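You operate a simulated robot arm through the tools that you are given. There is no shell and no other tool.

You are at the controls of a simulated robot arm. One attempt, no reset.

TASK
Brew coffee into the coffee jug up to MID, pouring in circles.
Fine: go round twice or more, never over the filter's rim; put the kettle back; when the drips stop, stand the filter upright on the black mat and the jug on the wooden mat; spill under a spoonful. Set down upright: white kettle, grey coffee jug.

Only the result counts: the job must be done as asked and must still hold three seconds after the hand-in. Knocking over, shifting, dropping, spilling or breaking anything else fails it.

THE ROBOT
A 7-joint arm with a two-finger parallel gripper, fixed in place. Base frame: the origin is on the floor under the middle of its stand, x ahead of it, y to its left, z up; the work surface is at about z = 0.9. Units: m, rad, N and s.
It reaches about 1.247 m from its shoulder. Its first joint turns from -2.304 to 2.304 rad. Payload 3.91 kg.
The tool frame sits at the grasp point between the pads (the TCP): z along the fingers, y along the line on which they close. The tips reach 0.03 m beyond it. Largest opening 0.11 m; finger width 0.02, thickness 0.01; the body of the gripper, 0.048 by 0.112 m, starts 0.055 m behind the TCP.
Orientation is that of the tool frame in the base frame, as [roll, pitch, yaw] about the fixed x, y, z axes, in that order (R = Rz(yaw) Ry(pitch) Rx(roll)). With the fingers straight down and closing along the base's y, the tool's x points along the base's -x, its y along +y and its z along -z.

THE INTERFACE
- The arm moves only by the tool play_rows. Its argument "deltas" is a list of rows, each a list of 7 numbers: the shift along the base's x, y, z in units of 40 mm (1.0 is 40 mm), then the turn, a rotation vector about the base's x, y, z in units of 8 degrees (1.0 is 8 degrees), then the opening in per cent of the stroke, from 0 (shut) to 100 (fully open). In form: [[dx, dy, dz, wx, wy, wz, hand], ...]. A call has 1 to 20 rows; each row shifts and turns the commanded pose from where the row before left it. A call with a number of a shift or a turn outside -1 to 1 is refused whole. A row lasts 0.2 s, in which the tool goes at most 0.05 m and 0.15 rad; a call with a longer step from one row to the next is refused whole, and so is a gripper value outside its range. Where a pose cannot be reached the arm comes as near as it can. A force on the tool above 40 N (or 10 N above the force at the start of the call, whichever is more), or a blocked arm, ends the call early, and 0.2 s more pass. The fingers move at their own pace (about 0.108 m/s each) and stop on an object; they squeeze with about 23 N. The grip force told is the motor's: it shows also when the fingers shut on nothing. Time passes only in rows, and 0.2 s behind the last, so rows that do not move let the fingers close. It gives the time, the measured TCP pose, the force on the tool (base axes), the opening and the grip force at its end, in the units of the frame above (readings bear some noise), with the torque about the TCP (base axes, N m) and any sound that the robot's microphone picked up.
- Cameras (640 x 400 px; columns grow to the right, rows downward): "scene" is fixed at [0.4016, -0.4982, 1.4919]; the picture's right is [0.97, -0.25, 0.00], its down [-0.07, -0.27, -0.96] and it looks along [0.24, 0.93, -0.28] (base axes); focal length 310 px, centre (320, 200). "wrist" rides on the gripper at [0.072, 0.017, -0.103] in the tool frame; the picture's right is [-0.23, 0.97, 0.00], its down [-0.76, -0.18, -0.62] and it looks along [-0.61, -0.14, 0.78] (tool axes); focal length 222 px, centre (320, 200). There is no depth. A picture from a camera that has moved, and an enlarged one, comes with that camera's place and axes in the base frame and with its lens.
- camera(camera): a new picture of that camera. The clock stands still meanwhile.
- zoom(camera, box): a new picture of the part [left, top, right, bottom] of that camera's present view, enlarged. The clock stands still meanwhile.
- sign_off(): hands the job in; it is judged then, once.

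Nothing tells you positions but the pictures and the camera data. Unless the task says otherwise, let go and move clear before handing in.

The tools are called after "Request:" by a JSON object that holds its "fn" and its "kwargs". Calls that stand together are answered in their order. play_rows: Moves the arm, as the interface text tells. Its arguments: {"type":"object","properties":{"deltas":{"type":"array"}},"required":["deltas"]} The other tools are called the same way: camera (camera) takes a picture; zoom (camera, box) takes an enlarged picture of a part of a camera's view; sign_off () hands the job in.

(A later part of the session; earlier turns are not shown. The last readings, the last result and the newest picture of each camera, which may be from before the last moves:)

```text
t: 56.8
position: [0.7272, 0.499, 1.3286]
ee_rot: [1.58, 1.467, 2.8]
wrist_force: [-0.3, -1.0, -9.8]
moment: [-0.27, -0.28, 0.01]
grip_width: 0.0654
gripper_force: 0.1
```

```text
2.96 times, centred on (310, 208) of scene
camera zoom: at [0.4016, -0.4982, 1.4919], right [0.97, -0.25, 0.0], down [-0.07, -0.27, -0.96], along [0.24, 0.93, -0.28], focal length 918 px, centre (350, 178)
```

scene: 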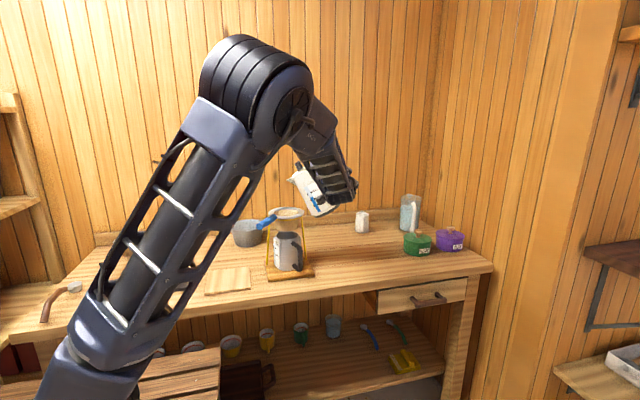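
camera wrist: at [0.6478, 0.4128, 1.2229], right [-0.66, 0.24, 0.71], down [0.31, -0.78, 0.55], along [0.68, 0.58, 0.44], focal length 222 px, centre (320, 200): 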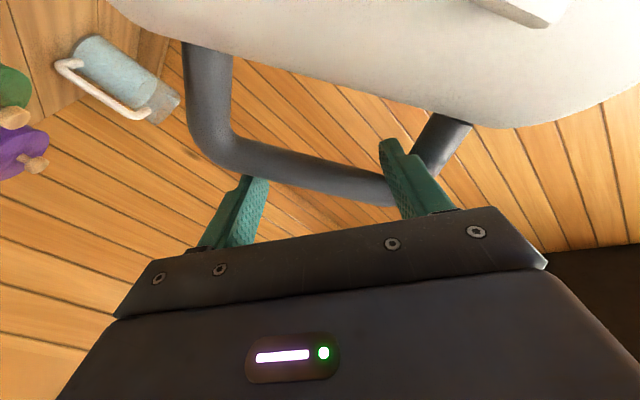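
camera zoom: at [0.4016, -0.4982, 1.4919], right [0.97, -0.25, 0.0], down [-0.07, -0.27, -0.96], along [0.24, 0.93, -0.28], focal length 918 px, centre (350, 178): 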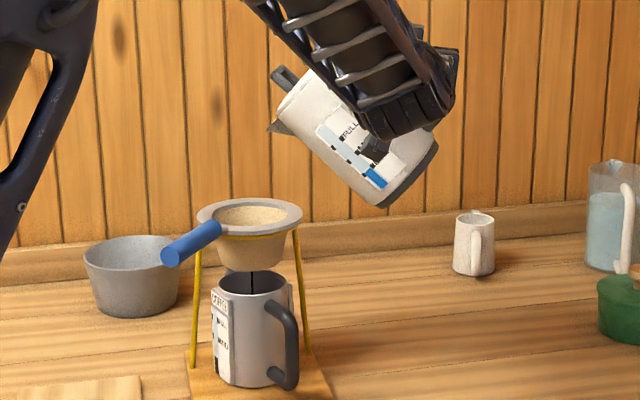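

Request:
{"fn": "play_rows", "kwargs": {"deltas": [[0, 0, 0, -0.129, -0.352, 0, 56], [0, 0, 0, -0.129, -0.352, 0, 52], [0, 0, 0, -0.129, -0.352, 0, 48], [0, 0, 0, -0.129, -0.352, 0, 45], [0, 0, 0, 0, 0, 0, 45]]}}

Request:
{"fn": "zoom", "kwargs": {"camera": "wrist", "box": [160, 0, 500, 230]}}

Request:
{"fn": "zoom", "kwargs": {"camera": "scene", "box": [250, 140, 370, 275]}}

```text
t: 58.0
position: [0.7278, 0.4991, 1.3279]
ee_rot: [-1.581, 1.466, -0.359]
wrist_force: [0.6, -0.2, -10.0]
moment: [-0.25, -0.21, -0.03]
grip_width: 0.0499
gripper_force: 0.7
```

```text
1.74 times, centred on (330, 115) of wrist
camera zoom: at [0.6834, 0.4054, 1.2546], right [-0.93, 0.34, 0.12], down [-0.12, -0.62, 0.78], along [0.34, 0.71, 0.62], focal length 386 px, centre (303, 348)
```

zoom: 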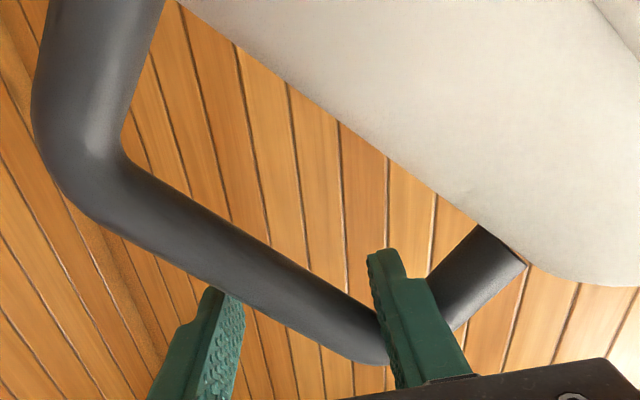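

```text
2.96 times, centred on (310, 208) of scene
camera zoom: at [0.4016, -0.4982, 1.4919], right [0.97, -0.25, 0.0], down [-0.07, -0.27, -0.96], along [0.24, 0.93, -0.28], focal length 918 px, centre (350, 178)
```

zoom: 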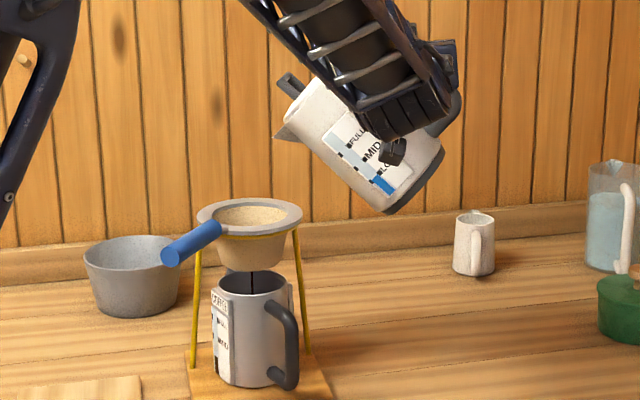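

Works as intended: the jaws are closing onto the bar while the kettle stays near 45°. Continuing.

Request:
{"fn": "play_rows", "kwargs": {"deltas": [[0, 0, 0, -0.129, -0.352, 0, 41], [0, 0, 0, -0.129, -0.352, 0, 38], [0, 0, 0, -0.129, -0.352, 0, 35], [0, 0, 0, -0.129, -0.352, 0, 32], [0, 0, 0, 0, 0, 0, 32]]}}

Request:
{"fn": "zoom", "kwargs": {"camera": "wrist", "box": [160, 0, 500, 230]}}

Request:
{"fn": "zoom", "kwargs": {"camera": "scene", "box": [250, 140, 370, 275]}}

```text
t: 59.2
position: [0.7269, 0.4988, 1.3282]
ee_rot: [-1.574, 1.256, -0.352]
wrist_force: [-0.8, 0.3, -9.9]
moment: [-0.21, -0.16, 0.02]
grip_width: 0.0371
gripper_force: 1.3
```

```text
1.74 times, centred on (330, 115) of wrist
camera zoom: at [0.698, 0.3998, 1.2544], right [-0.94, 0.34, -0.09], down [-0.28, -0.56, 0.78], along [0.22, 0.75, 0.62], focal length 386 px, centre (303, 348)
```

zoom: 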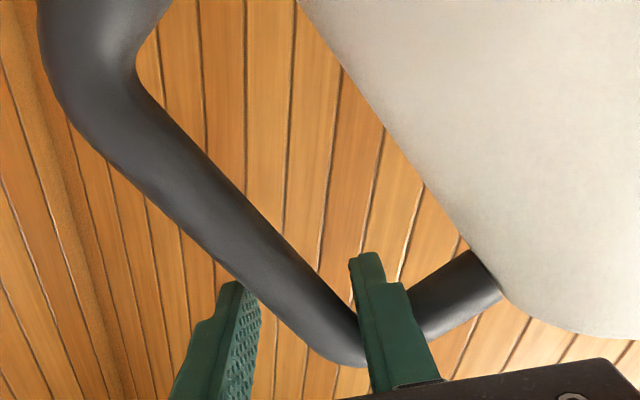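

```text
2.96 times, centred on (310, 208) of scene
camera zoom: at [0.4016, -0.4982, 1.4919], right [0.97, -0.25, 0.0], down [-0.07, -0.27, -0.96], along [0.24, 0.93, -0.28], focal length 918 px, centre (350, 178)
```

zoom: 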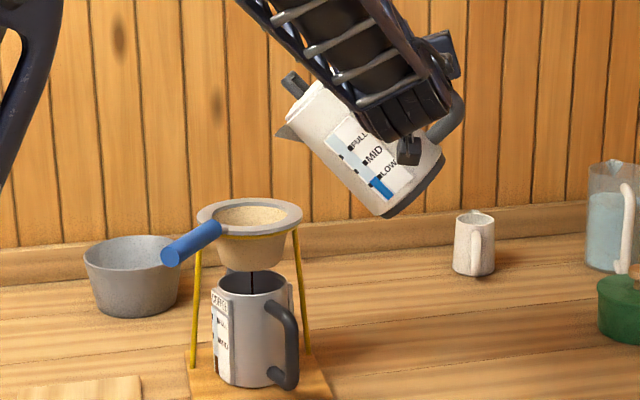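

Request:
{"fn": "play_rows", "kwargs": {"deltas": [[0, 0, 0, -0.129, -0.352, 0, 29], [0, 0, 0, -0.129, -0.352, 0, 26], [0, 0, 0, -0.129, -0.352, 0, 24], [0, 0, 0, 0, 0, 0, 20], [0, 0, 0, 0, 0, 0, 10], [0, 0, 0, 0, 0, 0, 0]]}}

Request:
{"fn": "zoom", "kwargs": {"camera": "wrist", "box": [160, 0, 500, 230]}}

Request:
{"fn": "zoom", "kwargs": {"camera": "scene", "box": [250, 140, 370, 275]}}

```text
t: 60.6
position: [0.7275, 0.4998, 1.3285]
ee_rot: [-1.573, 1.098, -0.352]
wrist_force: [0.6, -0.1, -10.1]
moment: [-0.31, -0.43, 0.03]
grip_width: 0.0207
gripper_force: 23.0
```

```text
1.74 times, centred on (330, 115) of wrist
camera zoom: at [0.7094, 0.396, 1.2567], right [-0.91, 0.33, -0.24], down [-0.39, -0.52, 0.76], along [0.13, 0.79, 0.6], focal length 386 px, centre (303, 348)
```

zoom: 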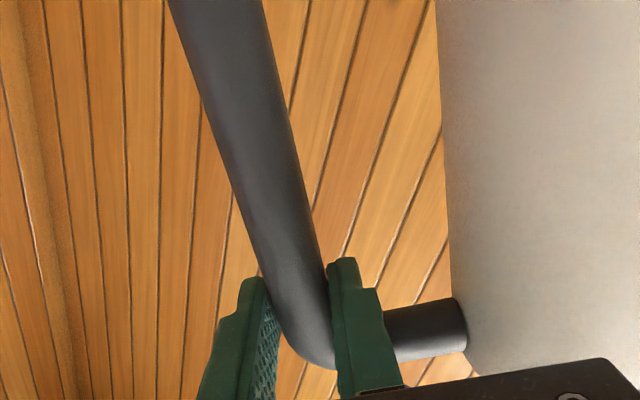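

```text
2.96 times, centred on (310, 208) of scene
camera zoom: at [0.4016, -0.4982, 1.4919], right [0.97, -0.25, 0.0], down [-0.07, -0.27, -0.96], along [0.24, 0.93, -0.28], focal length 918 px, centre (350, 178)
```

zoom: 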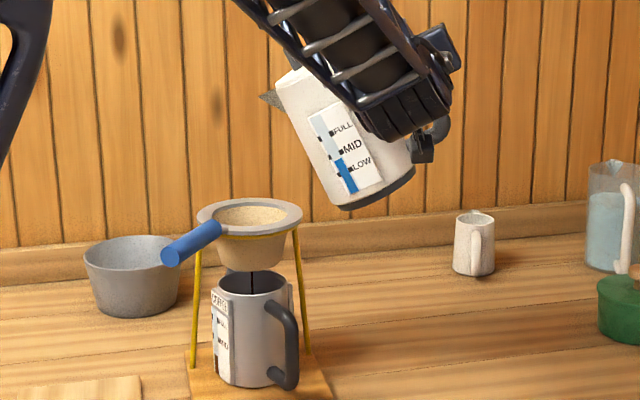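

The bar is now clamped flat and firmly (23 N), kettle at ~27°, nothing flowing. Checking the jug level before resuming.

Request:
{"fn": "zoom", "kwargs": {"camera": "scene", "box": [265, 230, 310, 275]}}

Request:
{"fn": "zoom", "kwargs": {"camera": "scene", "box": [272, 195, 312, 222]}}

Request:
{"fn": "zoom", "kwargs": {"camera": "scene", "box": [300, 160, 345, 215]}}

```text
8.89 times, centred on (288, 252) of scene
camera zoom: at [0.4016, -0.4982, 1.4919], right [0.97, -0.25, 0.0], down [-0.07, -0.27, -0.96], along [0.24, 0.93, -0.28], focal length 2754 px, centre (609, -267)
```

zoom: 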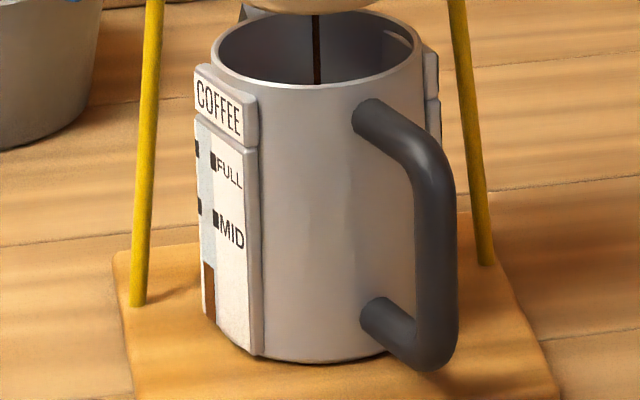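

```text
14.81 times, centred on (292, 208) of scene
camera zoom: at [0.4016, -0.4982, 1.4919], right [0.97, -0.25, 0.0], down [-0.07, -0.27, -0.96], along [0.24, 0.93, -0.28], focal length 4590 px, centre (735, 74)
```

zoom: 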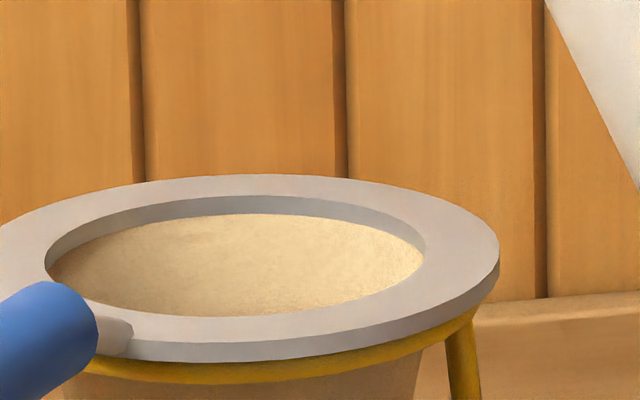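

```text
7.27 times, centred on (322, 188) of scene
camera zoom: at [0.4016, -0.4982, 1.4919], right [0.97, -0.25, 0.0], down [-0.07, -0.27, -0.96], along [0.24, 0.93, -0.28], focal length 2253 px, centre (302, 291)
```

zoom: 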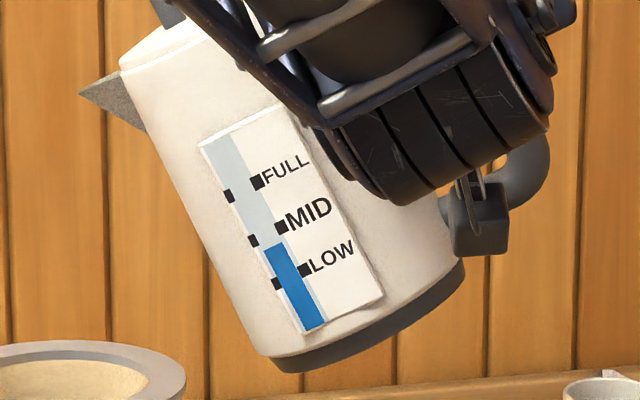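

The jug is at about 55% of MID and still draining. I'll return to the pour position with the firm grip, first to 46° at the start of the circle.

Request:
{"fn": "play_rows", "kwargs": {"deltas": [[-0.055, -0.009, -0.103, -0.134, -0.366, 0, 0], [-0.055, -0.009, -0.103, -0.134, -0.366, 0, 0], [-0.055, -0.009, -0.103, -0.134, -0.366, 0, 0], [-0.055, -0.009, -0.103, -0.134, -0.366, 0, 0], [-0.055, -0.009, -0.103, -0.134, -0.366, 0, 0], [-0.055, -0.009, -0.103, -0.134, -0.366, 0, 0], [0, 0, 0, 0, 0, 0, 0]]}}

Request:
{"fn": "zoom", "kwargs": {"camera": "scene", "box": [250, 160, 350, 275]}}

Request:
{"fn": "zoom", "kwargs": {"camera": "wrist", "box": [160, 0, 500, 230]}}

```text
t: 62.2
position: [0.7134, 0.4964, 1.3036]
ee_rot: [-1.571, 0.77, -0.352]
wrist_force: [-0.8, -0.8, -9.4]
moment: [-0.18, -0.07, -0.01]
grip_width: 0.0207
gripper_force: 23.0
```

```text
3.48 times, centred on (300, 218) of scene
camera zoom: at [0.4016, -0.4982, 1.4919], right [0.97, -0.25, 0.0], down [-0.07, -0.27, -0.96], along [0.24, 0.93, -0.28], focal length 1078 px, centre (390, 139)
```

zoom: 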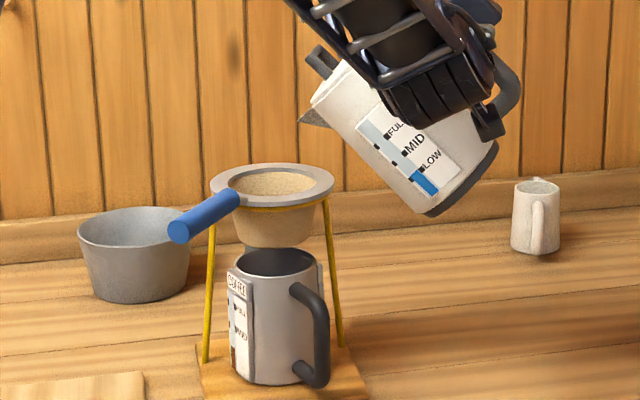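

```text
1.74 times, centred on (330, 115) of wrist
camera zoom: at [0.7168, 0.3856, 1.2415], right [-0.79, 0.29, -0.54], down [-0.61, -0.44, 0.66], along [-0.05, 0.85, 0.52], focal length 386 px, centre (303, 348)
```

zoom: 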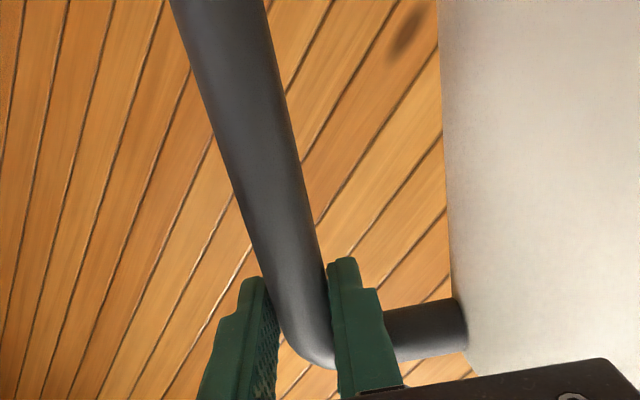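

Request:
{"fn": "zoom", "kwargs": {"camera": "scene", "box": [265, 230, 310, 275]}}

Request:
{"fn": "zoom", "kwargs": {"camera": "scene", "box": [268, 250, 290, 275]}}

```text
8.89 times, centred on (288, 252) of scene
camera zoom: at [0.4016, -0.4982, 1.4919], right [0.97, -0.25, 0.0], down [-0.07, -0.27, -0.96], along [0.24, 0.93, -0.28], focal length 2754 px, centre (609, -267)
```

zoom: 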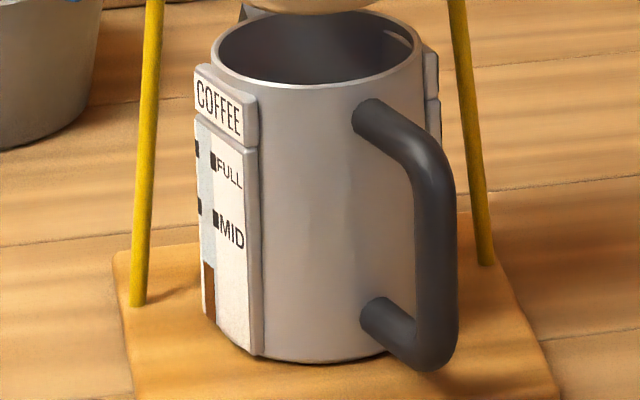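

```text
16.00 times, centred on (279, 262) of scene
camera zoom: at [0.4016, -0.4982, 1.4919], right [0.97, -0.25, 0.0], down [-0.07, -0.27, -0.96], along [0.24, 0.93, -0.28], focal length 4957 px, centre (976, -800)
```

zoom: 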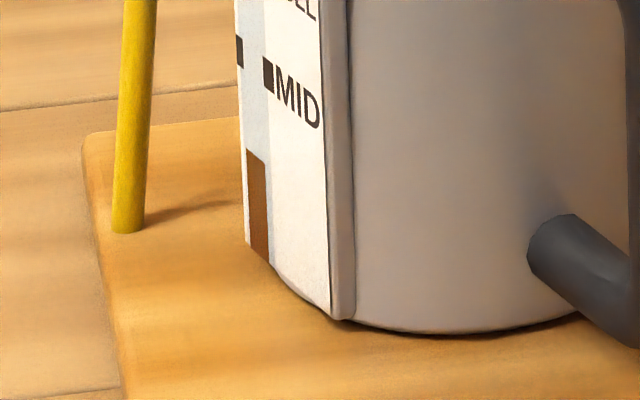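

The first pour brought the jug to about half of MID and dripping has stopped. Now the main continuous pour: tilting slowly to onset first.

Request:
{"fn": "play_rows", "kwargs": {"deltas": [[-0.023, 0.008, 0.03, -0.0215, -0.0587, 0, 0], [-0.023, 0.008, 0.03, -0.0215, -0.0587, 0, 0], [-0.023, 0.008, 0.03, -0.0215, -0.0587, 0, 0], [-0.023, 0.008, 0.03, -0.0215, -0.0587, 0, 0], [-0.023, 0.008, 0.03, -0.0215, -0.0587, 0, 0]]}}

Request:
{"fn": "zoom", "kwargs": {"camera": "scene", "box": [250, 165, 340, 275]}}

```text
t: 63.4
position: [0.7092, 0.4992, 1.3108]
ee_rot: [-1.572, 0.73, -0.351]
wrist_force: [-1.3, 0.9, -9.9]
moment: [-0.2, -0.07, -0.06]
grip_width: 0.0205
gripper_force: 23.2
```

```text
3.64 times, centred on (295, 220) of scene
camera zoom: at [0.4016, -0.4982, 1.4919], right [0.97, -0.25, 0.0], down [-0.07, -0.27, -0.96], along [0.24, 0.93, -0.28], focal length 1127 px, centre (411, 127)
```

zoom: 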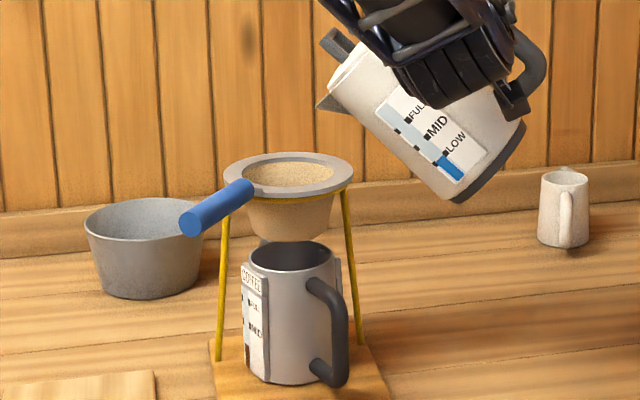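

Request:
{"fn": "play_rows", "kwargs": {"deltas": [[-0.023, 0.008, 0.03, -0.0215, -0.0587, 0, 0], [-0.023, 0.008, 0.03, -0.0215, -0.0587, 0, 0], [-0.023, 0.008, 0.03, -0.0215, -0.0587, 0, 0], [-0.023, 0.008, 0.03, -0.0215, -0.0587, 0, 0]]}}

Request:
{"fn": "zoom", "kwargs": {"camera": "scene", "box": [250, 165, 340, 275]}}

```text
t: 64.4
position: [0.7067, 0.4982, 1.3161]
ee_rot: [-1.572, 0.696, -0.351]
wrist_force: [0.3, 0.4, -9.7]
moment: [-0.16, -0.04, -0.01]
grip_width: 0.0203
gripper_force: 22.7
```

```text
3.64 times, centred on (295, 220) of scene
camera zoom: at [0.4016, -0.4982, 1.4919], right [0.97, -0.25, 0.0], down [-0.07, -0.27, -0.96], along [0.24, 0.93, -0.28], focal length 1127 px, centre (411, 127)
```

zoom: 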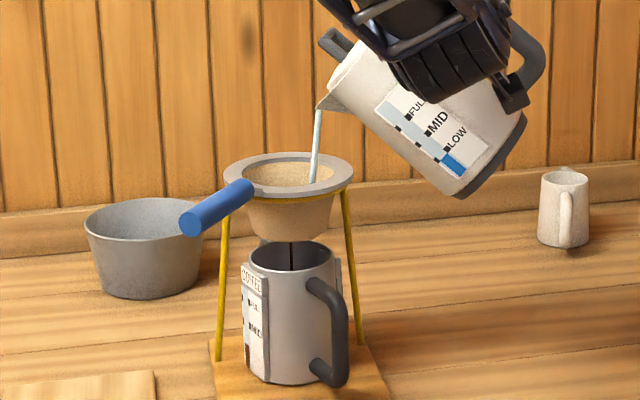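

Flow is on at ~50°. Starting continuous circles with steady slow tilt.

Request:
{"fn": "play_rows", "kwargs": {"deltas": [[0.025, 0.279, 0.012, -0.0086, -0.0235, 0, 0], [-0.144, 0.246, 0.012, -0.0086, -0.0235, 0, 0], [-0.261, 0.121, 0.012, -0.0086, -0.0235, 0, 0], [-0.282, -0.05, 0.012, -0.0086, -0.0235, 0, 0], [-0.199, -0.2, 0.012, -0.0086, -0.0235, 0, 0]]}}

Request:
{"fn": "zoom", "kwargs": {"camera": "scene", "box": [250, 165, 340, 275]}}

Request:
{"fn": "zoom", "kwargs": {"camera": "scene", "box": [272, 195, 312, 222]}}

```text
t: 65.6
position: [0.6698, 0.5149, 1.3172]
ee_rot: [-1.573, 0.676, -0.351]
wrist_force: [1.0, 0.0, -9.4]
moment: [-0.18, 0.01, 0.03]
grip_width: 0.0204
gripper_force: 23.2
```

```text
3.64 times, centred on (295, 220) of scene
camera zoom: at [0.4016, -0.4982, 1.4919], right [0.97, -0.25, 0.0], down [-0.07, -0.27, -0.96], along [0.24, 0.93, -0.28], focal length 1127 px, centre (411, 127)
```

zoom: 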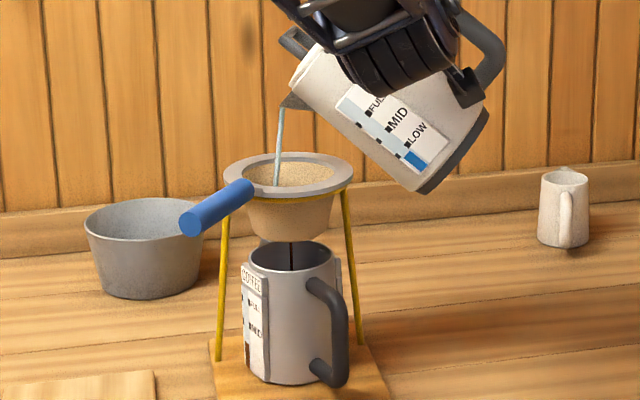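

```text
14.81 times, centred on (292, 208) of scene
camera zoom: at [0.4016, -0.4982, 1.4919], right [0.97, -0.25, 0.0], down [-0.07, -0.27, -0.96], along [0.24, 0.93, -0.28], focal length 4590 px, centre (735, 74)
```

zoom: 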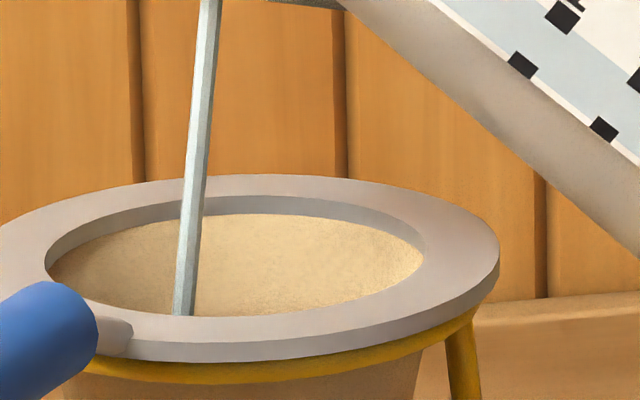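

Flow is continuous and well inside. Continuing around.

Request:
{"fn": "play_rows", "kwargs": {"deltas": [[-0.046, -0.272, 0.015, -0.0107, -0.0294, 0, 0], [0.123, -0.239, 0.015, -0.0107, -0.0294, 0, 0], [0.24, -0.114, 0.015, -0.0107, -0.0294, 0, 0], [0.261, 0.057, 0.015, -0.0107, -0.0294, 0, 0], [0.178, 0.207, 0.015, -0.0107, -0.0294, 0, 0]]}}

Request:
{"fn": "zoom", "kwargs": {"camera": "scene", "box": [250, 165, 340, 275]}}

Request:
{"fn": "zoom", "kwargs": {"camera": "scene", "box": [272, 195, 312, 222]}}

Request:
{"fn": "zoom", "kwargs": {"camera": "scene", "box": [268, 250, 290, 275]}}

```text
t: 66.8
position: [0.7014, 0.5006, 1.3211]
ee_rot: [-1.574, 0.654, -0.352]
wrist_force: [0.6, -0.7, -9.8]
moment: [-0.15, 0.02, 0.02]
grip_width: 0.0205
gripper_force: 23.4
```

```text
3.64 times, centred on (295, 220) of scene
camera zoom: at [0.4016, -0.4982, 1.4919], right [0.97, -0.25, 0.0], down [-0.07, -0.27, -0.96], along [0.24, 0.93, -0.28], focal length 1127 px, centre (411, 127)
```

zoom: 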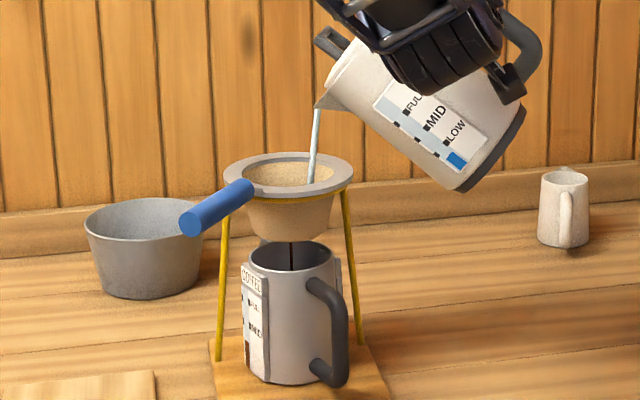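

```text
14.81 times, centred on (292, 208) of scene
camera zoom: at [0.4016, -0.4982, 1.4919], right [0.97, -0.25, 0.0], down [-0.07, -0.27, -0.96], along [0.24, 0.93, -0.28], focal length 4590 px, centre (735, 74)
```

zoom: 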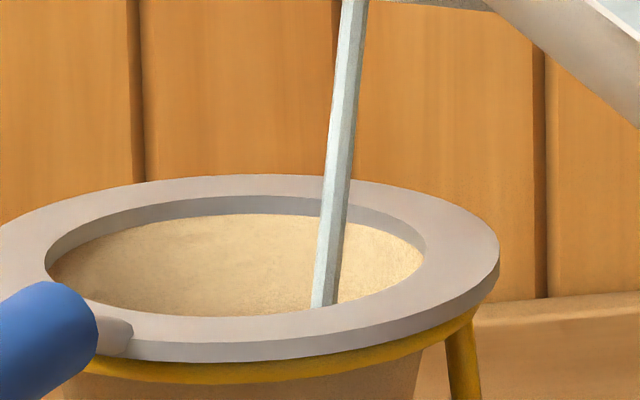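

```text
16.00 times, centred on (279, 262) of scene
camera zoom: at [0.4016, -0.4982, 1.4919], right [0.97, -0.25, 0.0], down [-0.07, -0.27, -0.96], along [0.24, 0.93, -0.28], focal length 4957 px, centre (976, -800)
```

zoom: 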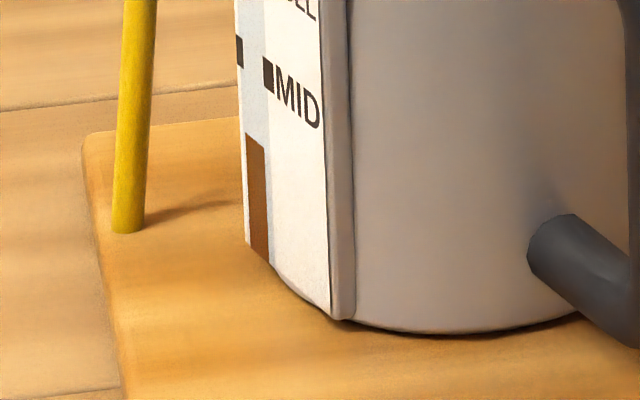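

One full continuous round done; the level is fine. Continuing with the next round.

Request:
{"fn": "play_rows", "kwargs": {"deltas": [[0.022, 0.28, 0.015, -0.0107, -0.0294, 0, 0], [-0.147, 0.247, 0.015, -0.0107, -0.0294, 0, 0], [-0.264, 0.122, 0.015, -0.0107, -0.0294, 0, 0], [-0.285, -0.049, 0.015, -0.0107, -0.0294, 0, 0], [-0.202, -0.199, 0.015, -0.0107, -0.0294, 0, 0], [-0.046, -0.272, 0.015, -0.0107, -0.0294, 0, 0]]}}

Request:
{"fn": "zoom", "kwargs": {"camera": "scene", "box": [250, 165, 340, 275]}}

Request:
{"fn": "zoom", "kwargs": {"camera": "scene", "box": [272, 195, 312, 222]}}

Request:
{"fn": "zoom", "kwargs": {"camera": "scene", "box": [268, 250, 290, 275]}}

```text
t: 68.2
position: [0.6661, 0.5053, 1.3236]
ee_rot: [-1.573, 0.627, -0.35]
wrist_force: [-0.4, 1.4, -9.0]
moment: [-0.1, 0.0, 0.02]
grip_width: 0.0206
gripper_force: 23.9
```

```text
3.64 times, centred on (295, 220) of scene
camera zoom: at [0.4016, -0.4982, 1.4919], right [0.97, -0.25, 0.0], down [-0.07, -0.27, -0.96], along [0.24, 0.93, -0.28], focal length 1127 px, centre (411, 127)
```

zoom: 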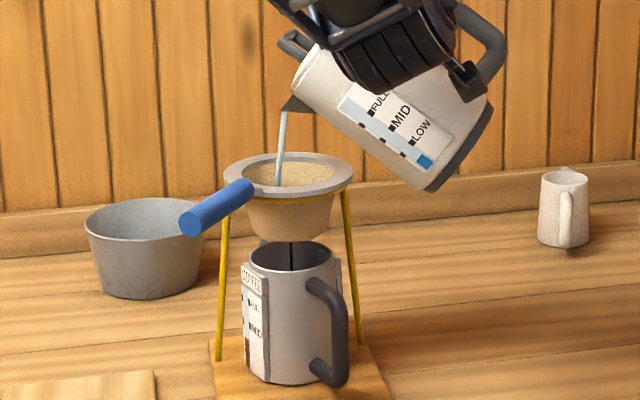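

```text
14.81 times, centred on (292, 208) of scene
camera zoom: at [0.4016, -0.4982, 1.4919], right [0.97, -0.25, 0.0], down [-0.07, -0.27, -0.96], along [0.24, 0.93, -0.28], focal length 4590 px, centre (735, 74)
```

zoom: 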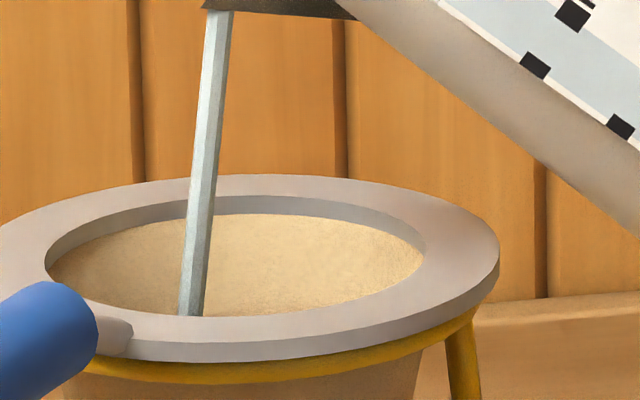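

```text
16.00 times, centred on (279, 262) of scene
camera zoom: at [0.4016, -0.4982, 1.4919], right [0.97, -0.25, 0.0], down [-0.07, -0.27, -0.96], along [0.24, 0.93, -0.28], focal length 4957 px, centre (976, -800)
```

zoom: 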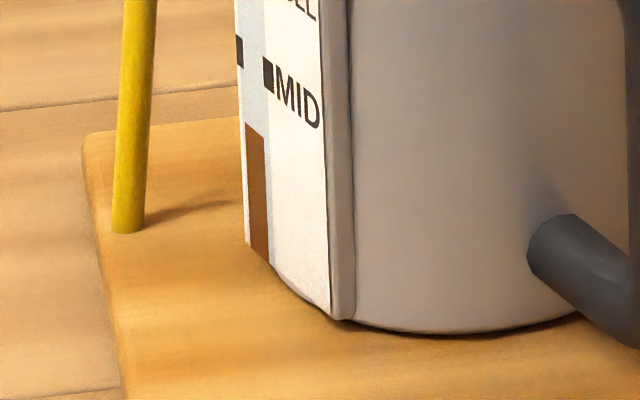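

Request:
{"fn": "play_rows", "kwargs": {"deltas": [[0.123, -0.239, 0.015, -0.0107, -0.0294, 0, 0], [0.24, -0.114, 0.015, -0.0107, -0.0294, 0, 0], [0.261, 0.057, 0.015, -0.0107, -0.0294, 0, 0], [0.178, 0.207, 0.015, -0.0107, -0.0294, 0, 0], [0.022, 0.28, 0.015, -0.0107, -0.0294, 0, 0], [-0.147, 0.247, 0.015, -0.0107, -0.0294, 0, 0]]}}

Request:
{"fn": "zoom", "kwargs": {"camera": "scene", "box": [250, 165, 340, 275]}}

Request:
{"fn": "zoom", "kwargs": {"camera": "scene", "box": [272, 195, 312, 222]}}

Request:
{"fn": "zoom", "kwargs": {"camera": "scene", "box": [268, 250, 290, 275]}}

```text
t: 69.6
position: [0.692, 0.523, 1.328]
ee_rot: [-1.573, 0.601, -0.351]
wrist_force: [-0.2, -0.6, -8.2]
moment: [-0.17, 0.02, 0.01]
grip_width: 0.0206
gripper_force: 22.9
```

```text
3.64 times, centred on (295, 220) of scene
camera zoom: at [0.4016, -0.4982, 1.4919], right [0.97, -0.25, 0.0], down [-0.07, -0.27, -0.96], along [0.24, 0.93, -0.28], focal length 1127 px, centre (411, 127)
```

zoom: 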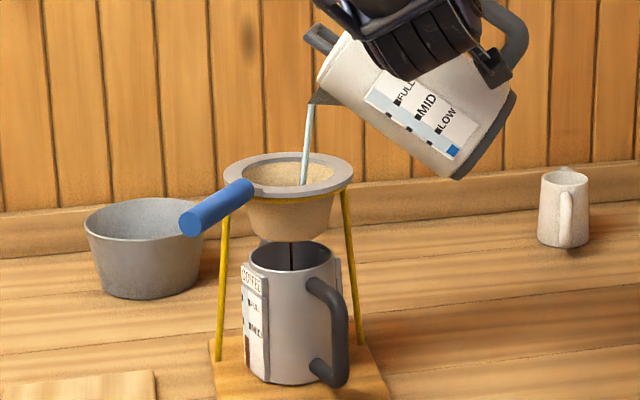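

```text
14.81 times, centred on (292, 208) of scene
camera zoom: at [0.4016, -0.4982, 1.4919], right [0.97, -0.25, 0.0], down [-0.07, -0.27, -0.96], along [0.24, 0.93, -0.28], focal length 4590 px, centre (735, 74)
```

zoom: 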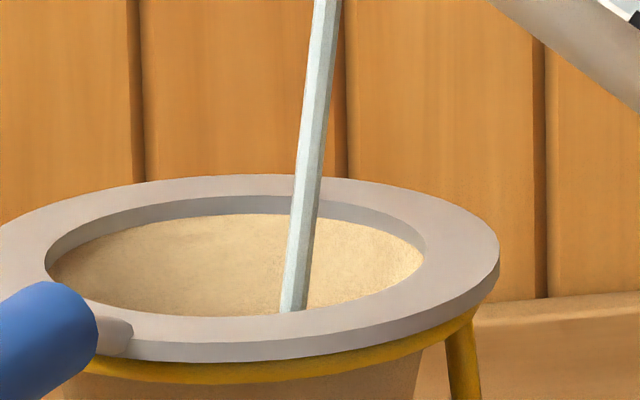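

```text
16.00 times, centred on (279, 262) of scene
camera zoom: at [0.4016, -0.4982, 1.4919], right [0.97, -0.25, 0.0], down [-0.07, -0.27, -0.96], along [0.24, 0.93, -0.28], focal length 4957 px, centre (976, -800)
```

zoom: 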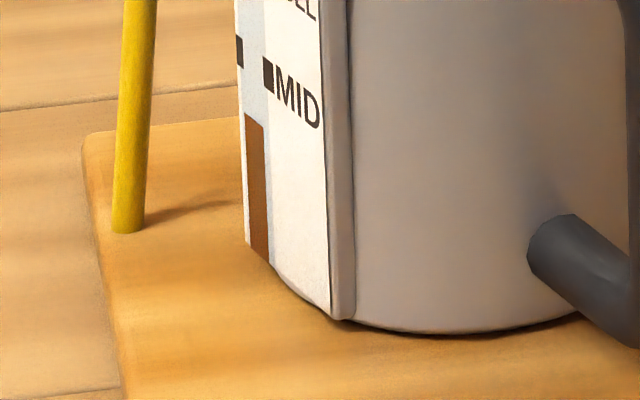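

Over two continuous rounds done. I'll pour a little more around the circle, then tip back to stop the flow and let the filter drain to see where the level ends up.

Request:
{"fn": "play_rows", "kwargs": {"deltas": [[-0.257, 0.12, 0.006, -0.0043, -0.0117, 0, 0], [-0.278, -0.051, 0.006, -0.0043, -0.0117, 0, 0], [-0.195, -0.201, 0.006, -0.0043, -0.0117, 0, 0], [-0.039, -0.274, 0.006, -0.0043, -0.0117, 0, 0], [0.07, -0.025, -0.09, 0.0644, 0.1761, 0, 0], [0.07, -0.025, -0.09, 0.0644, 0.1761, 0, 0], [0.07, -0.025, -0.09, 0.0644, 0.1761, 0, 0], [0.07, -0.025, -0.09, 0.0644, 0.1761, 0, 0], [0, 0, 0, 0, 0, 0, 0]]}}

Request:
{"fn": "zoom", "kwargs": {"camera": "scene", "box": [250, 165, 340, 275]}}

Request:
{"fn": "zoom", "kwargs": {"camera": "scene", "box": [268, 250, 290, 275]}}

```text
t: 71.6
position: [0.6724, 0.5029, 1.3139]
ee_rot: [-1.571, 0.699, -0.351]
wrist_force: [0.7, -0.3, -7.6]
moment: [-0.14, -0.05, -0.02]
grip_width: 0.0208
gripper_force: 23.2
```

```text
3.64 times, centred on (295, 220) of scene
camera zoom: at [0.4016, -0.4982, 1.4919], right [0.97, -0.25, 0.0], down [-0.07, -0.27, -0.96], along [0.24, 0.93, -0.28], focal length 1127 px, centre (411, 127)
```

zoom: 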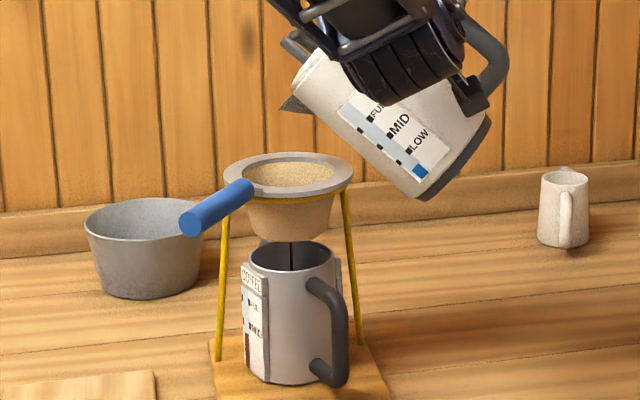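

```text
16.00 times, centred on (279, 262) of scene
camera zoom: at [0.4016, -0.4982, 1.4919], right [0.97, -0.25, 0.0], down [-0.07, -0.27, -0.96], along [0.24, 0.93, -0.28], focal length 4957 px, centre (976, -800)
```

zoom: 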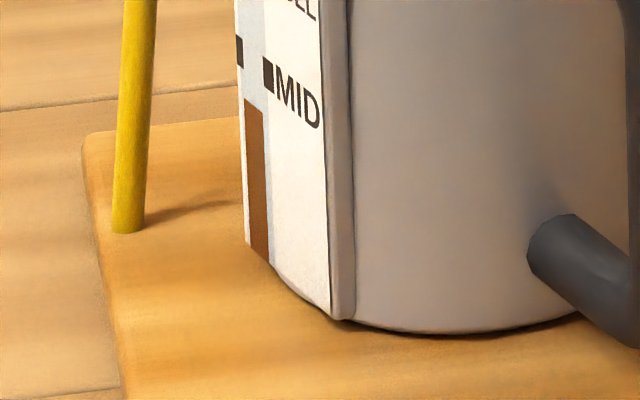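

Request:
{"fn": "play_rows", "kwargs": {"deltas": [[0.2, -0.07, 0.1, 0.05, 0.14, 0, 0], [0.2, -0.07, 0.1, 0.05, 0.14, 0, 0], [0.2, -0.07, 0.1, 0.05, 0.14, 0, 0], [0.2, -0.07, 0.1, 0.05, 0.14, 0, 0], [0, 0, 0, 0, 0, 0, 0], [0, 0, 0, 0, 0, 0, 0], [0, 0, 0, 0, 0, 0, 0], [0, 0, 0, 0, 0, 0, 0], [0, 0, 0, 0, 0, 0, 0], [0, 0, 0, 0, 0, 0, 0], [0, 0, 0, 0, 0, 0, 0], [0, 0, 0, 0, 0, 0, 0]]}}

Request:
{"fn": "zoom", "kwargs": {"camera": "scene", "box": [250, 165, 340, 275]}}

Request:
{"fn": "zoom", "kwargs": {"camera": "scene", "box": [268, 250, 290, 275]}}

```text
t: 74.2
position: [0.7038, 0.4918, 1.3292]
ee_rot: [-1.574, 0.781, -0.353]
wrist_force: [1.2, -0.2, -8.7]
moment: [-0.16, -0.1, -0.03]
grip_width: 0.0208
gripper_force: 23.3
```

```text
3.64 times, centred on (295, 220) of scene
camera zoom: at [0.4016, -0.4982, 1.4919], right [0.97, -0.25, 0.0], down [-0.07, -0.27, -0.96], along [0.24, 0.93, -0.28], focal length 1127 px, centre (411, 127)
```

zoom: 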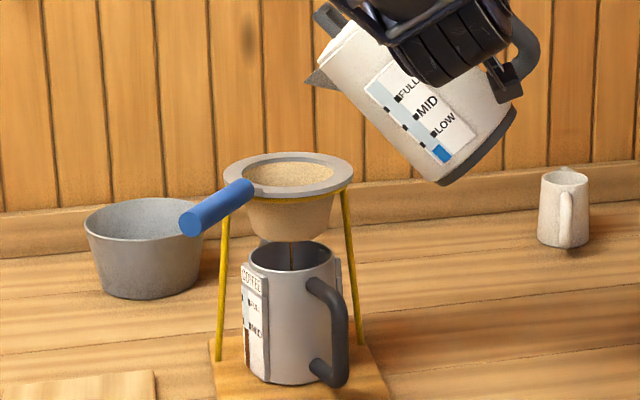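

```text
16.00 times, centred on (279, 262) of scene
camera zoom: at [0.4016, -0.4982, 1.4919], right [0.97, -0.25, 0.0], down [-0.07, -0.27, -0.96], along [0.24, 0.93, -0.28], focal length 4957 px, centre (976, -800)
```

zoom: 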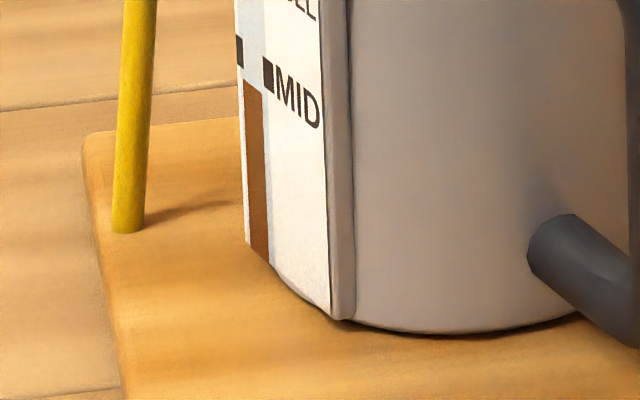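

Level is ~87% of MID and the drip is thinning. Waiting further.

Request:
{"fn": "play_rows", "kwargs": {"deltas": [[0, 0, 0, 0, 0, 0, 0], [0, 0, 0, 0, 0, 0, 0], [0, 0, 0, 0, 0, 0, 0], [0, 0, 0, 0, 0, 0, 0], [0, 0, 0, 0, 0, 0, 0], [0, 0, 0, 0, 0, 0, 0]]}}

Request:
{"fn": "zoom", "kwargs": {"camera": "scene", "box": [265, 230, 310, 275]}}

Request:
{"fn": "zoom", "kwargs": {"camera": "scene", "box": [268, 250, 290, 275]}}

```text
t: 75.6
position: [0.704, 0.4913, 1.3301]
ee_rot: [-1.572, 0.781, -0.352]
wrist_force: [-0.7, -0.3, -8.4]
moment: [-0.16, -0.11, 0.0]
grip_width: 0.0202
gripper_force: 22.8
```

```text
8.89 times, centred on (288, 252) of scene
camera zoom: at [0.4016, -0.4982, 1.4919], right [0.97, -0.25, 0.0], down [-0.07, -0.27, -0.96], along [0.24, 0.93, -0.28], focal length 2754 px, centre (609, -267)
```

zoom: 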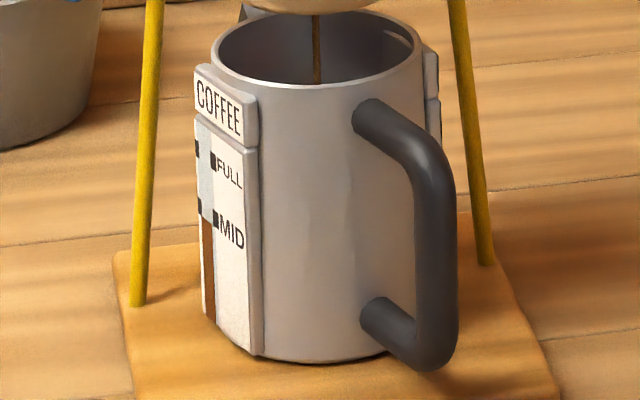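

```text
16.00 times, centred on (279, 262) of scene
camera zoom: at [0.4016, -0.4982, 1.4919], right [0.97, -0.25, 0.0], down [-0.07, -0.27, -0.96], along [0.24, 0.93, -0.28], focal length 4957 px, centre (976, -800)
```

zoom: 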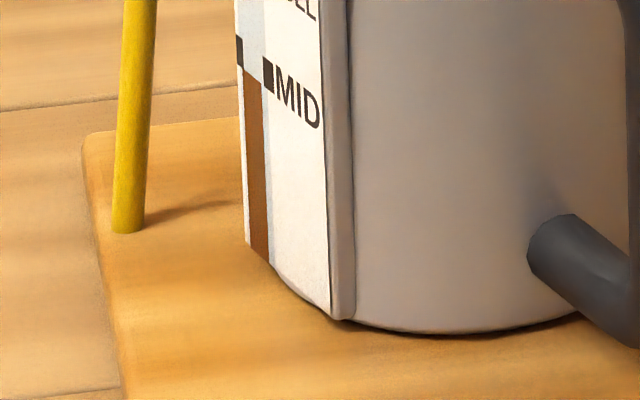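

Request:
{"fn": "play_rows", "kwargs": {"deltas": [[0, 0, 0, 0, 0, 0, 0], [0, 0, 0, 0, 0, 0, 0], [0, 0, 0, 0, 0, 0, 0], [0, 0, 0, 0, 0, 0, 0], [0, 0, 0, 0, 0, 0, 0], [0, 0, 0, 0, 0, 0, 0], [0, 0, 0, 0, 0, 0, 0]]}}

Request:
{"fn": "zoom", "kwargs": {"camera": "scene", "box": [265, 230, 310, 275]}}

Request:
{"fn": "zoom", "kwargs": {"camera": "scene", "box": [268, 250, 290, 275]}}

```text
t: 77.2
position: [0.7049, 0.4925, 1.3291]
ee_rot: [-1.572, 0.781, -0.352]
wrist_force: [-0.5, 0.2, -8.3]
moment: [-0.15, -0.11, -0.02]
grip_width: 0.0206
gripper_force: 23.3
```

```text
8.89 times, centred on (288, 252) of scene
camera zoom: at [0.4016, -0.4982, 1.4919], right [0.97, -0.25, 0.0], down [-0.07, -0.27, -0.96], along [0.24, 0.93, -0.28], focal length 2754 px, centre (609, -267)
```

zoom: 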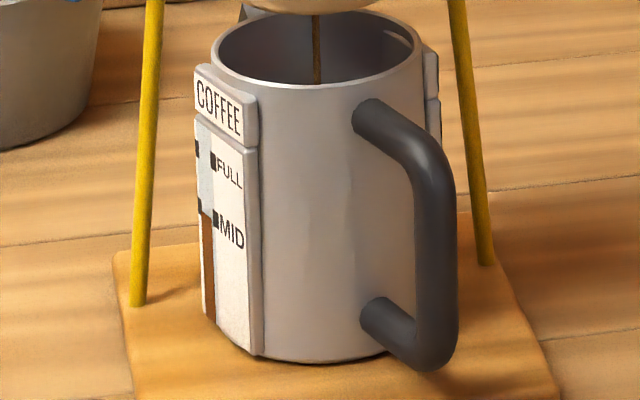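

```text
16.00 times, centred on (279, 262) of scene
camera zoom: at [0.4016, -0.4982, 1.4919], right [0.97, -0.25, 0.0], down [-0.07, -0.27, -0.96], along [0.24, 0.93, -0.28], focal length 4957 px, centre (976, -800)
```

zoom: 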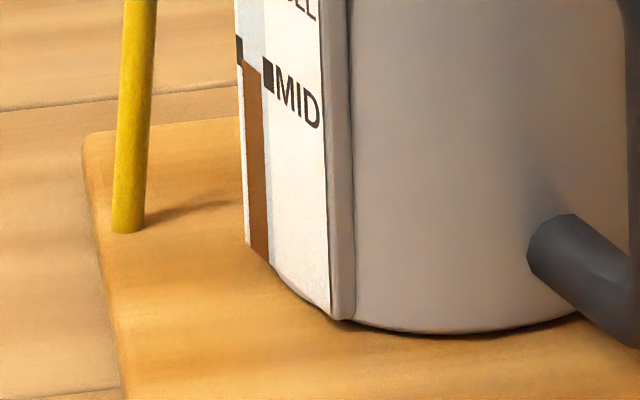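

Request:
{"fn": "play_rows", "kwargs": {"deltas": [[0, 0, 0, 0, 0, 0, 0], [0, 0, 0, 0, 0, 0, 0], [0, 0, 0, 0, 0, 0, 0], [0, 0, 0, 0, 0, 0, 0]]}}

Request:
{"fn": "zoom", "kwargs": {"camera": "scene", "box": [265, 230, 310, 275]}}

Request:
{"fn": "zoom", "kwargs": {"camera": "scene", "box": [268, 250, 290, 275]}}

```text
t: 78.2
position: [0.7053, 0.4914, 1.3295]
ee_rot: [-1.572, 0.781, -0.353]
wrist_force: [-0.6, 0.1, -6.7]
moment: [-0.15, -0.1, -0.04]
grip_width: 0.0206
gripper_force: 22.7
```

```text
8.89 times, centred on (288, 252) of scene
camera zoom: at [0.4016, -0.4982, 1.4919], right [0.97, -0.25, 0.0], down [-0.07, -0.27, -0.96], along [0.24, 0.93, -0.28], focal length 2754 px, centre (609, -267)
```

zoom: 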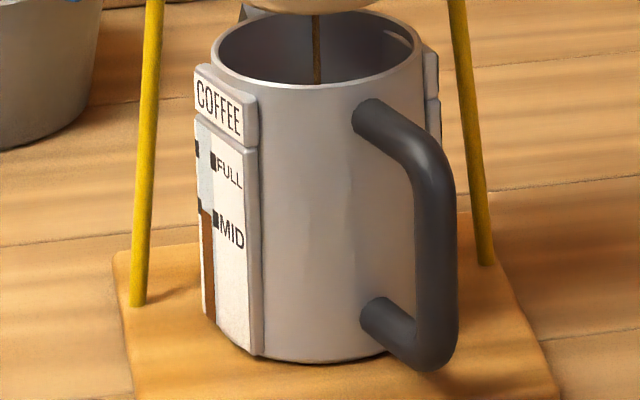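

```text
16.00 times, centred on (279, 262) of scene
camera zoom: at [0.4016, -0.4982, 1.4919], right [0.97, -0.25, 0.0], down [-0.07, -0.27, -0.96], along [0.24, 0.93, -0.28], focal length 4957 px, centre (976, -800)
```

zoom: 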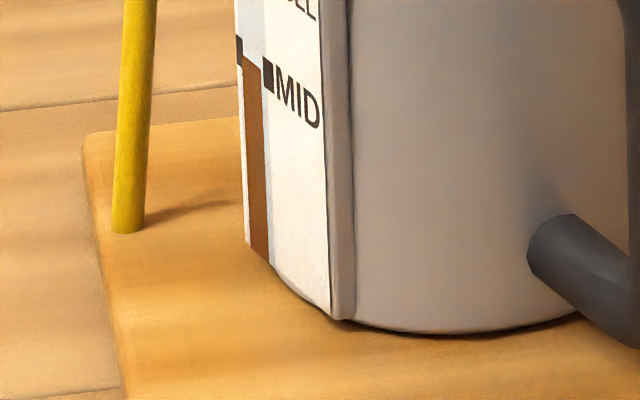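

Level has reached MID (98–100%) with only a thin drip left that should end momentarily. I'll now carry the kettle back toward its spot, keeping its tilt during the move.

Request:
{"fn": "play_rows", "kwargs": {"deltas": [[0.3, -0.1, 0.1, 0, 0, 0, 0], [0.36, -0.08, 0.05, 0, 0, -0.2, 0], [0.36, -0.08, 0, 0, 0, -0.45, 0], [0.36, -0.08, 0, 0, 0, -0.45, 0], [0.36, -0.08, 0, 0, 0, -0.45, 0], [0.36, -0.08, 0, 0, 0, -0.45, 0], [0.36, -0.08, 0, 0, 0, -0.5, 0], [0.36, -0.08, 0, 0, 0, -0.5, 0], [0.36, -0.08, 0, 0, 0, -0.5, 0], [0.36, -0.08, 0, 0, 0, -0.5, 0], [0.07, -0.025, 0, 0, 0, -0.5, 0], [0, 0, 0, 0, 0, 0, 0]]}}

Request:
{"fn": "camera", "kwargs": {"camera": "scene"}}

Request:
{"fn": "zoom", "kwargs": {"camera": "scene", "box": [265, 230, 310, 275]}}

Request:
{"fn": "zoom", "kwargs": {"camera": "scene", "box": [268, 250, 290, 275]}}

```text
t: 80.8
position: [0.8481, 0.4573, 1.3355]
ee_rot: [-1.571, 0.782, -0.982]
wrist_force: [0.2, 0.0, -8.5]
moment: [-0.19, 0.05, -0.01]
grip_width: 0.0207
gripper_force: 23.7
```

```text
taken
```

scene: 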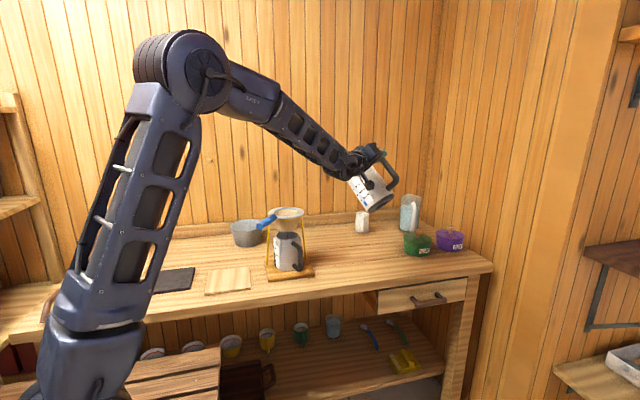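

```text
8.89 times, centred on (288, 252) of scene
camera zoom: at [0.4016, -0.4982, 1.4919], right [0.97, -0.25, 0.0], down [-0.07, -0.27, -0.96], along [0.24, 0.93, -0.28], focal length 2754 px, centre (609, -267)
```

zoom: 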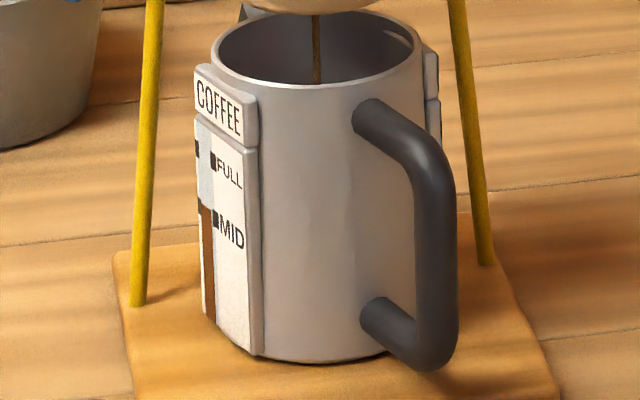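

```text
16.00 times, centred on (279, 262) of scene
camera zoom: at [0.4016, -0.4982, 1.4919], right [0.97, -0.25, 0.0], down [-0.07, -0.27, -0.96], along [0.24, 0.93, -0.28], focal length 4957 px, centre (976, -800)
```

zoom: 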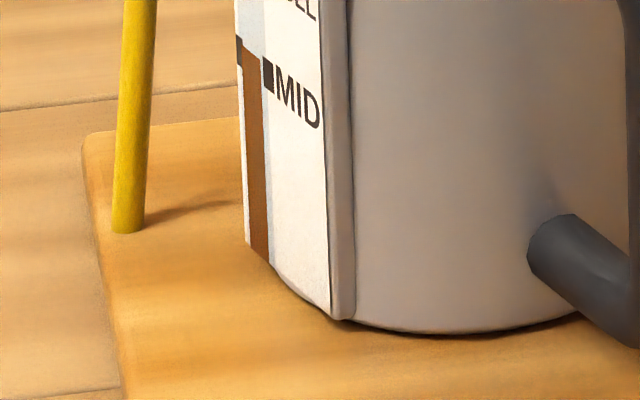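

The level is now right around MID with only a thin thread still dripping. Now I'll roll the kettle back upright above its original spot, checking for slip midway.

Request:
{"fn": "play_rows", "kwargs": {"deltas": [[0, 0, 0, 0.3935, 0.2625, 0, 0], [0, 0, 0, 0.3935, 0.2625, 0, 0], [0, 0, 0, 0.3935, 0.2625, 0, 0], [0, 0, 0, 0.3935, 0.2625, 0, 0], [0, 0, 0, 0.3935, 0.2625, 0, 0], [0, 0, 0, 0.3935, 0.2625, 0, 0], [0, 0, 0, 0.3935, 0.2625, 0, 0], [0, 0, 0, 0, 0, 0, 0]]}}

Request:
{"fn": "zoom", "kwargs": {"camera": "scene", "box": [320, 120, 430, 280]}}

Request:
{"fn": "zoom", "kwargs": {"camera": "wrist", "box": [160, 0, 500, 230]}}

Request:
{"fn": "zoom", "kwargs": {"camera": "scene", "box": [265, 230, 310, 275]}}

```text
t: 82.6
position: [0.8485, 0.4581, 1.3356]
ee_rot: [-1.568, 1.244, -0.976]
wrist_force: [0.0, 1.0, -8.9]
moment: [-0.47, -0.2, 0.0]
grip_width: 0.0207
gripper_force: 22.4
```

```text
2.50 times, centred on (375, 200) of scene
camera zoom: at [0.4016, -0.4982, 1.4919], right [0.97, -0.25, 0.0], down [-0.07, -0.27, -0.96], along [0.24, 0.93, -0.28], focal length 774 px, centre (182, 200)
```

zoom: 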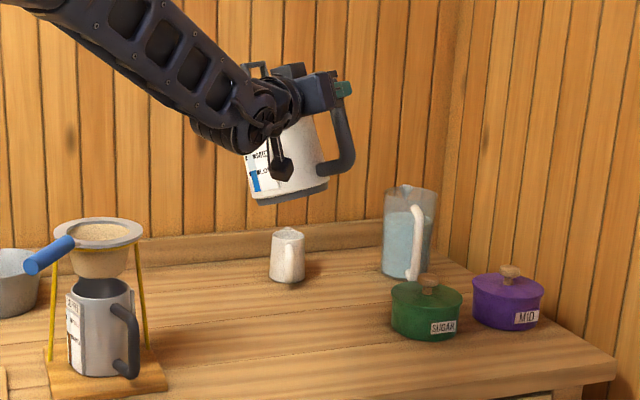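

```text
1.74 times, centred on (330, 115) of wrist
camera zoom: at [0.7672, 0.3944, 1.2619], right [-0.56, 0.83, -0.1], down [-0.56, -0.29, 0.78], along [0.62, 0.49, 0.62], focal length 386 px, centre (303, 348)
```

zoom: 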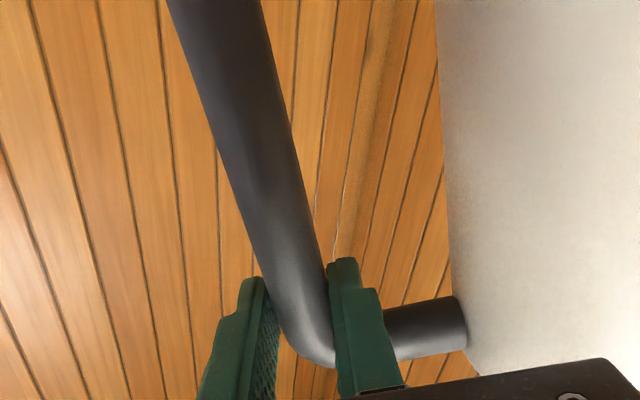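

```text
8.89 times, centred on (288, 252) of scene
camera zoom: at [0.4016, -0.4982, 1.4919], right [0.97, -0.25, 0.0], down [-0.07, -0.27, -0.96], along [0.24, 0.93, -0.28], focal length 2754 px, centre (609, -267)
```

zoom: 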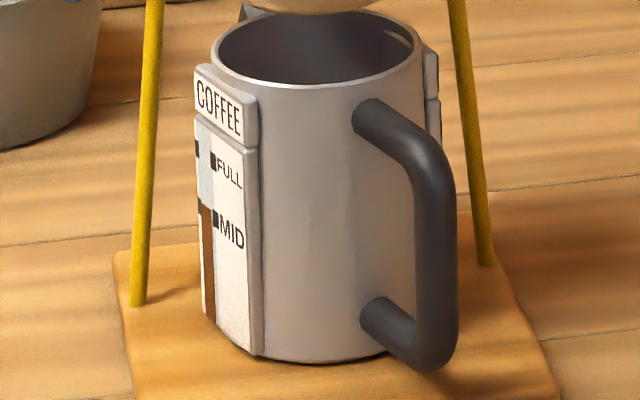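

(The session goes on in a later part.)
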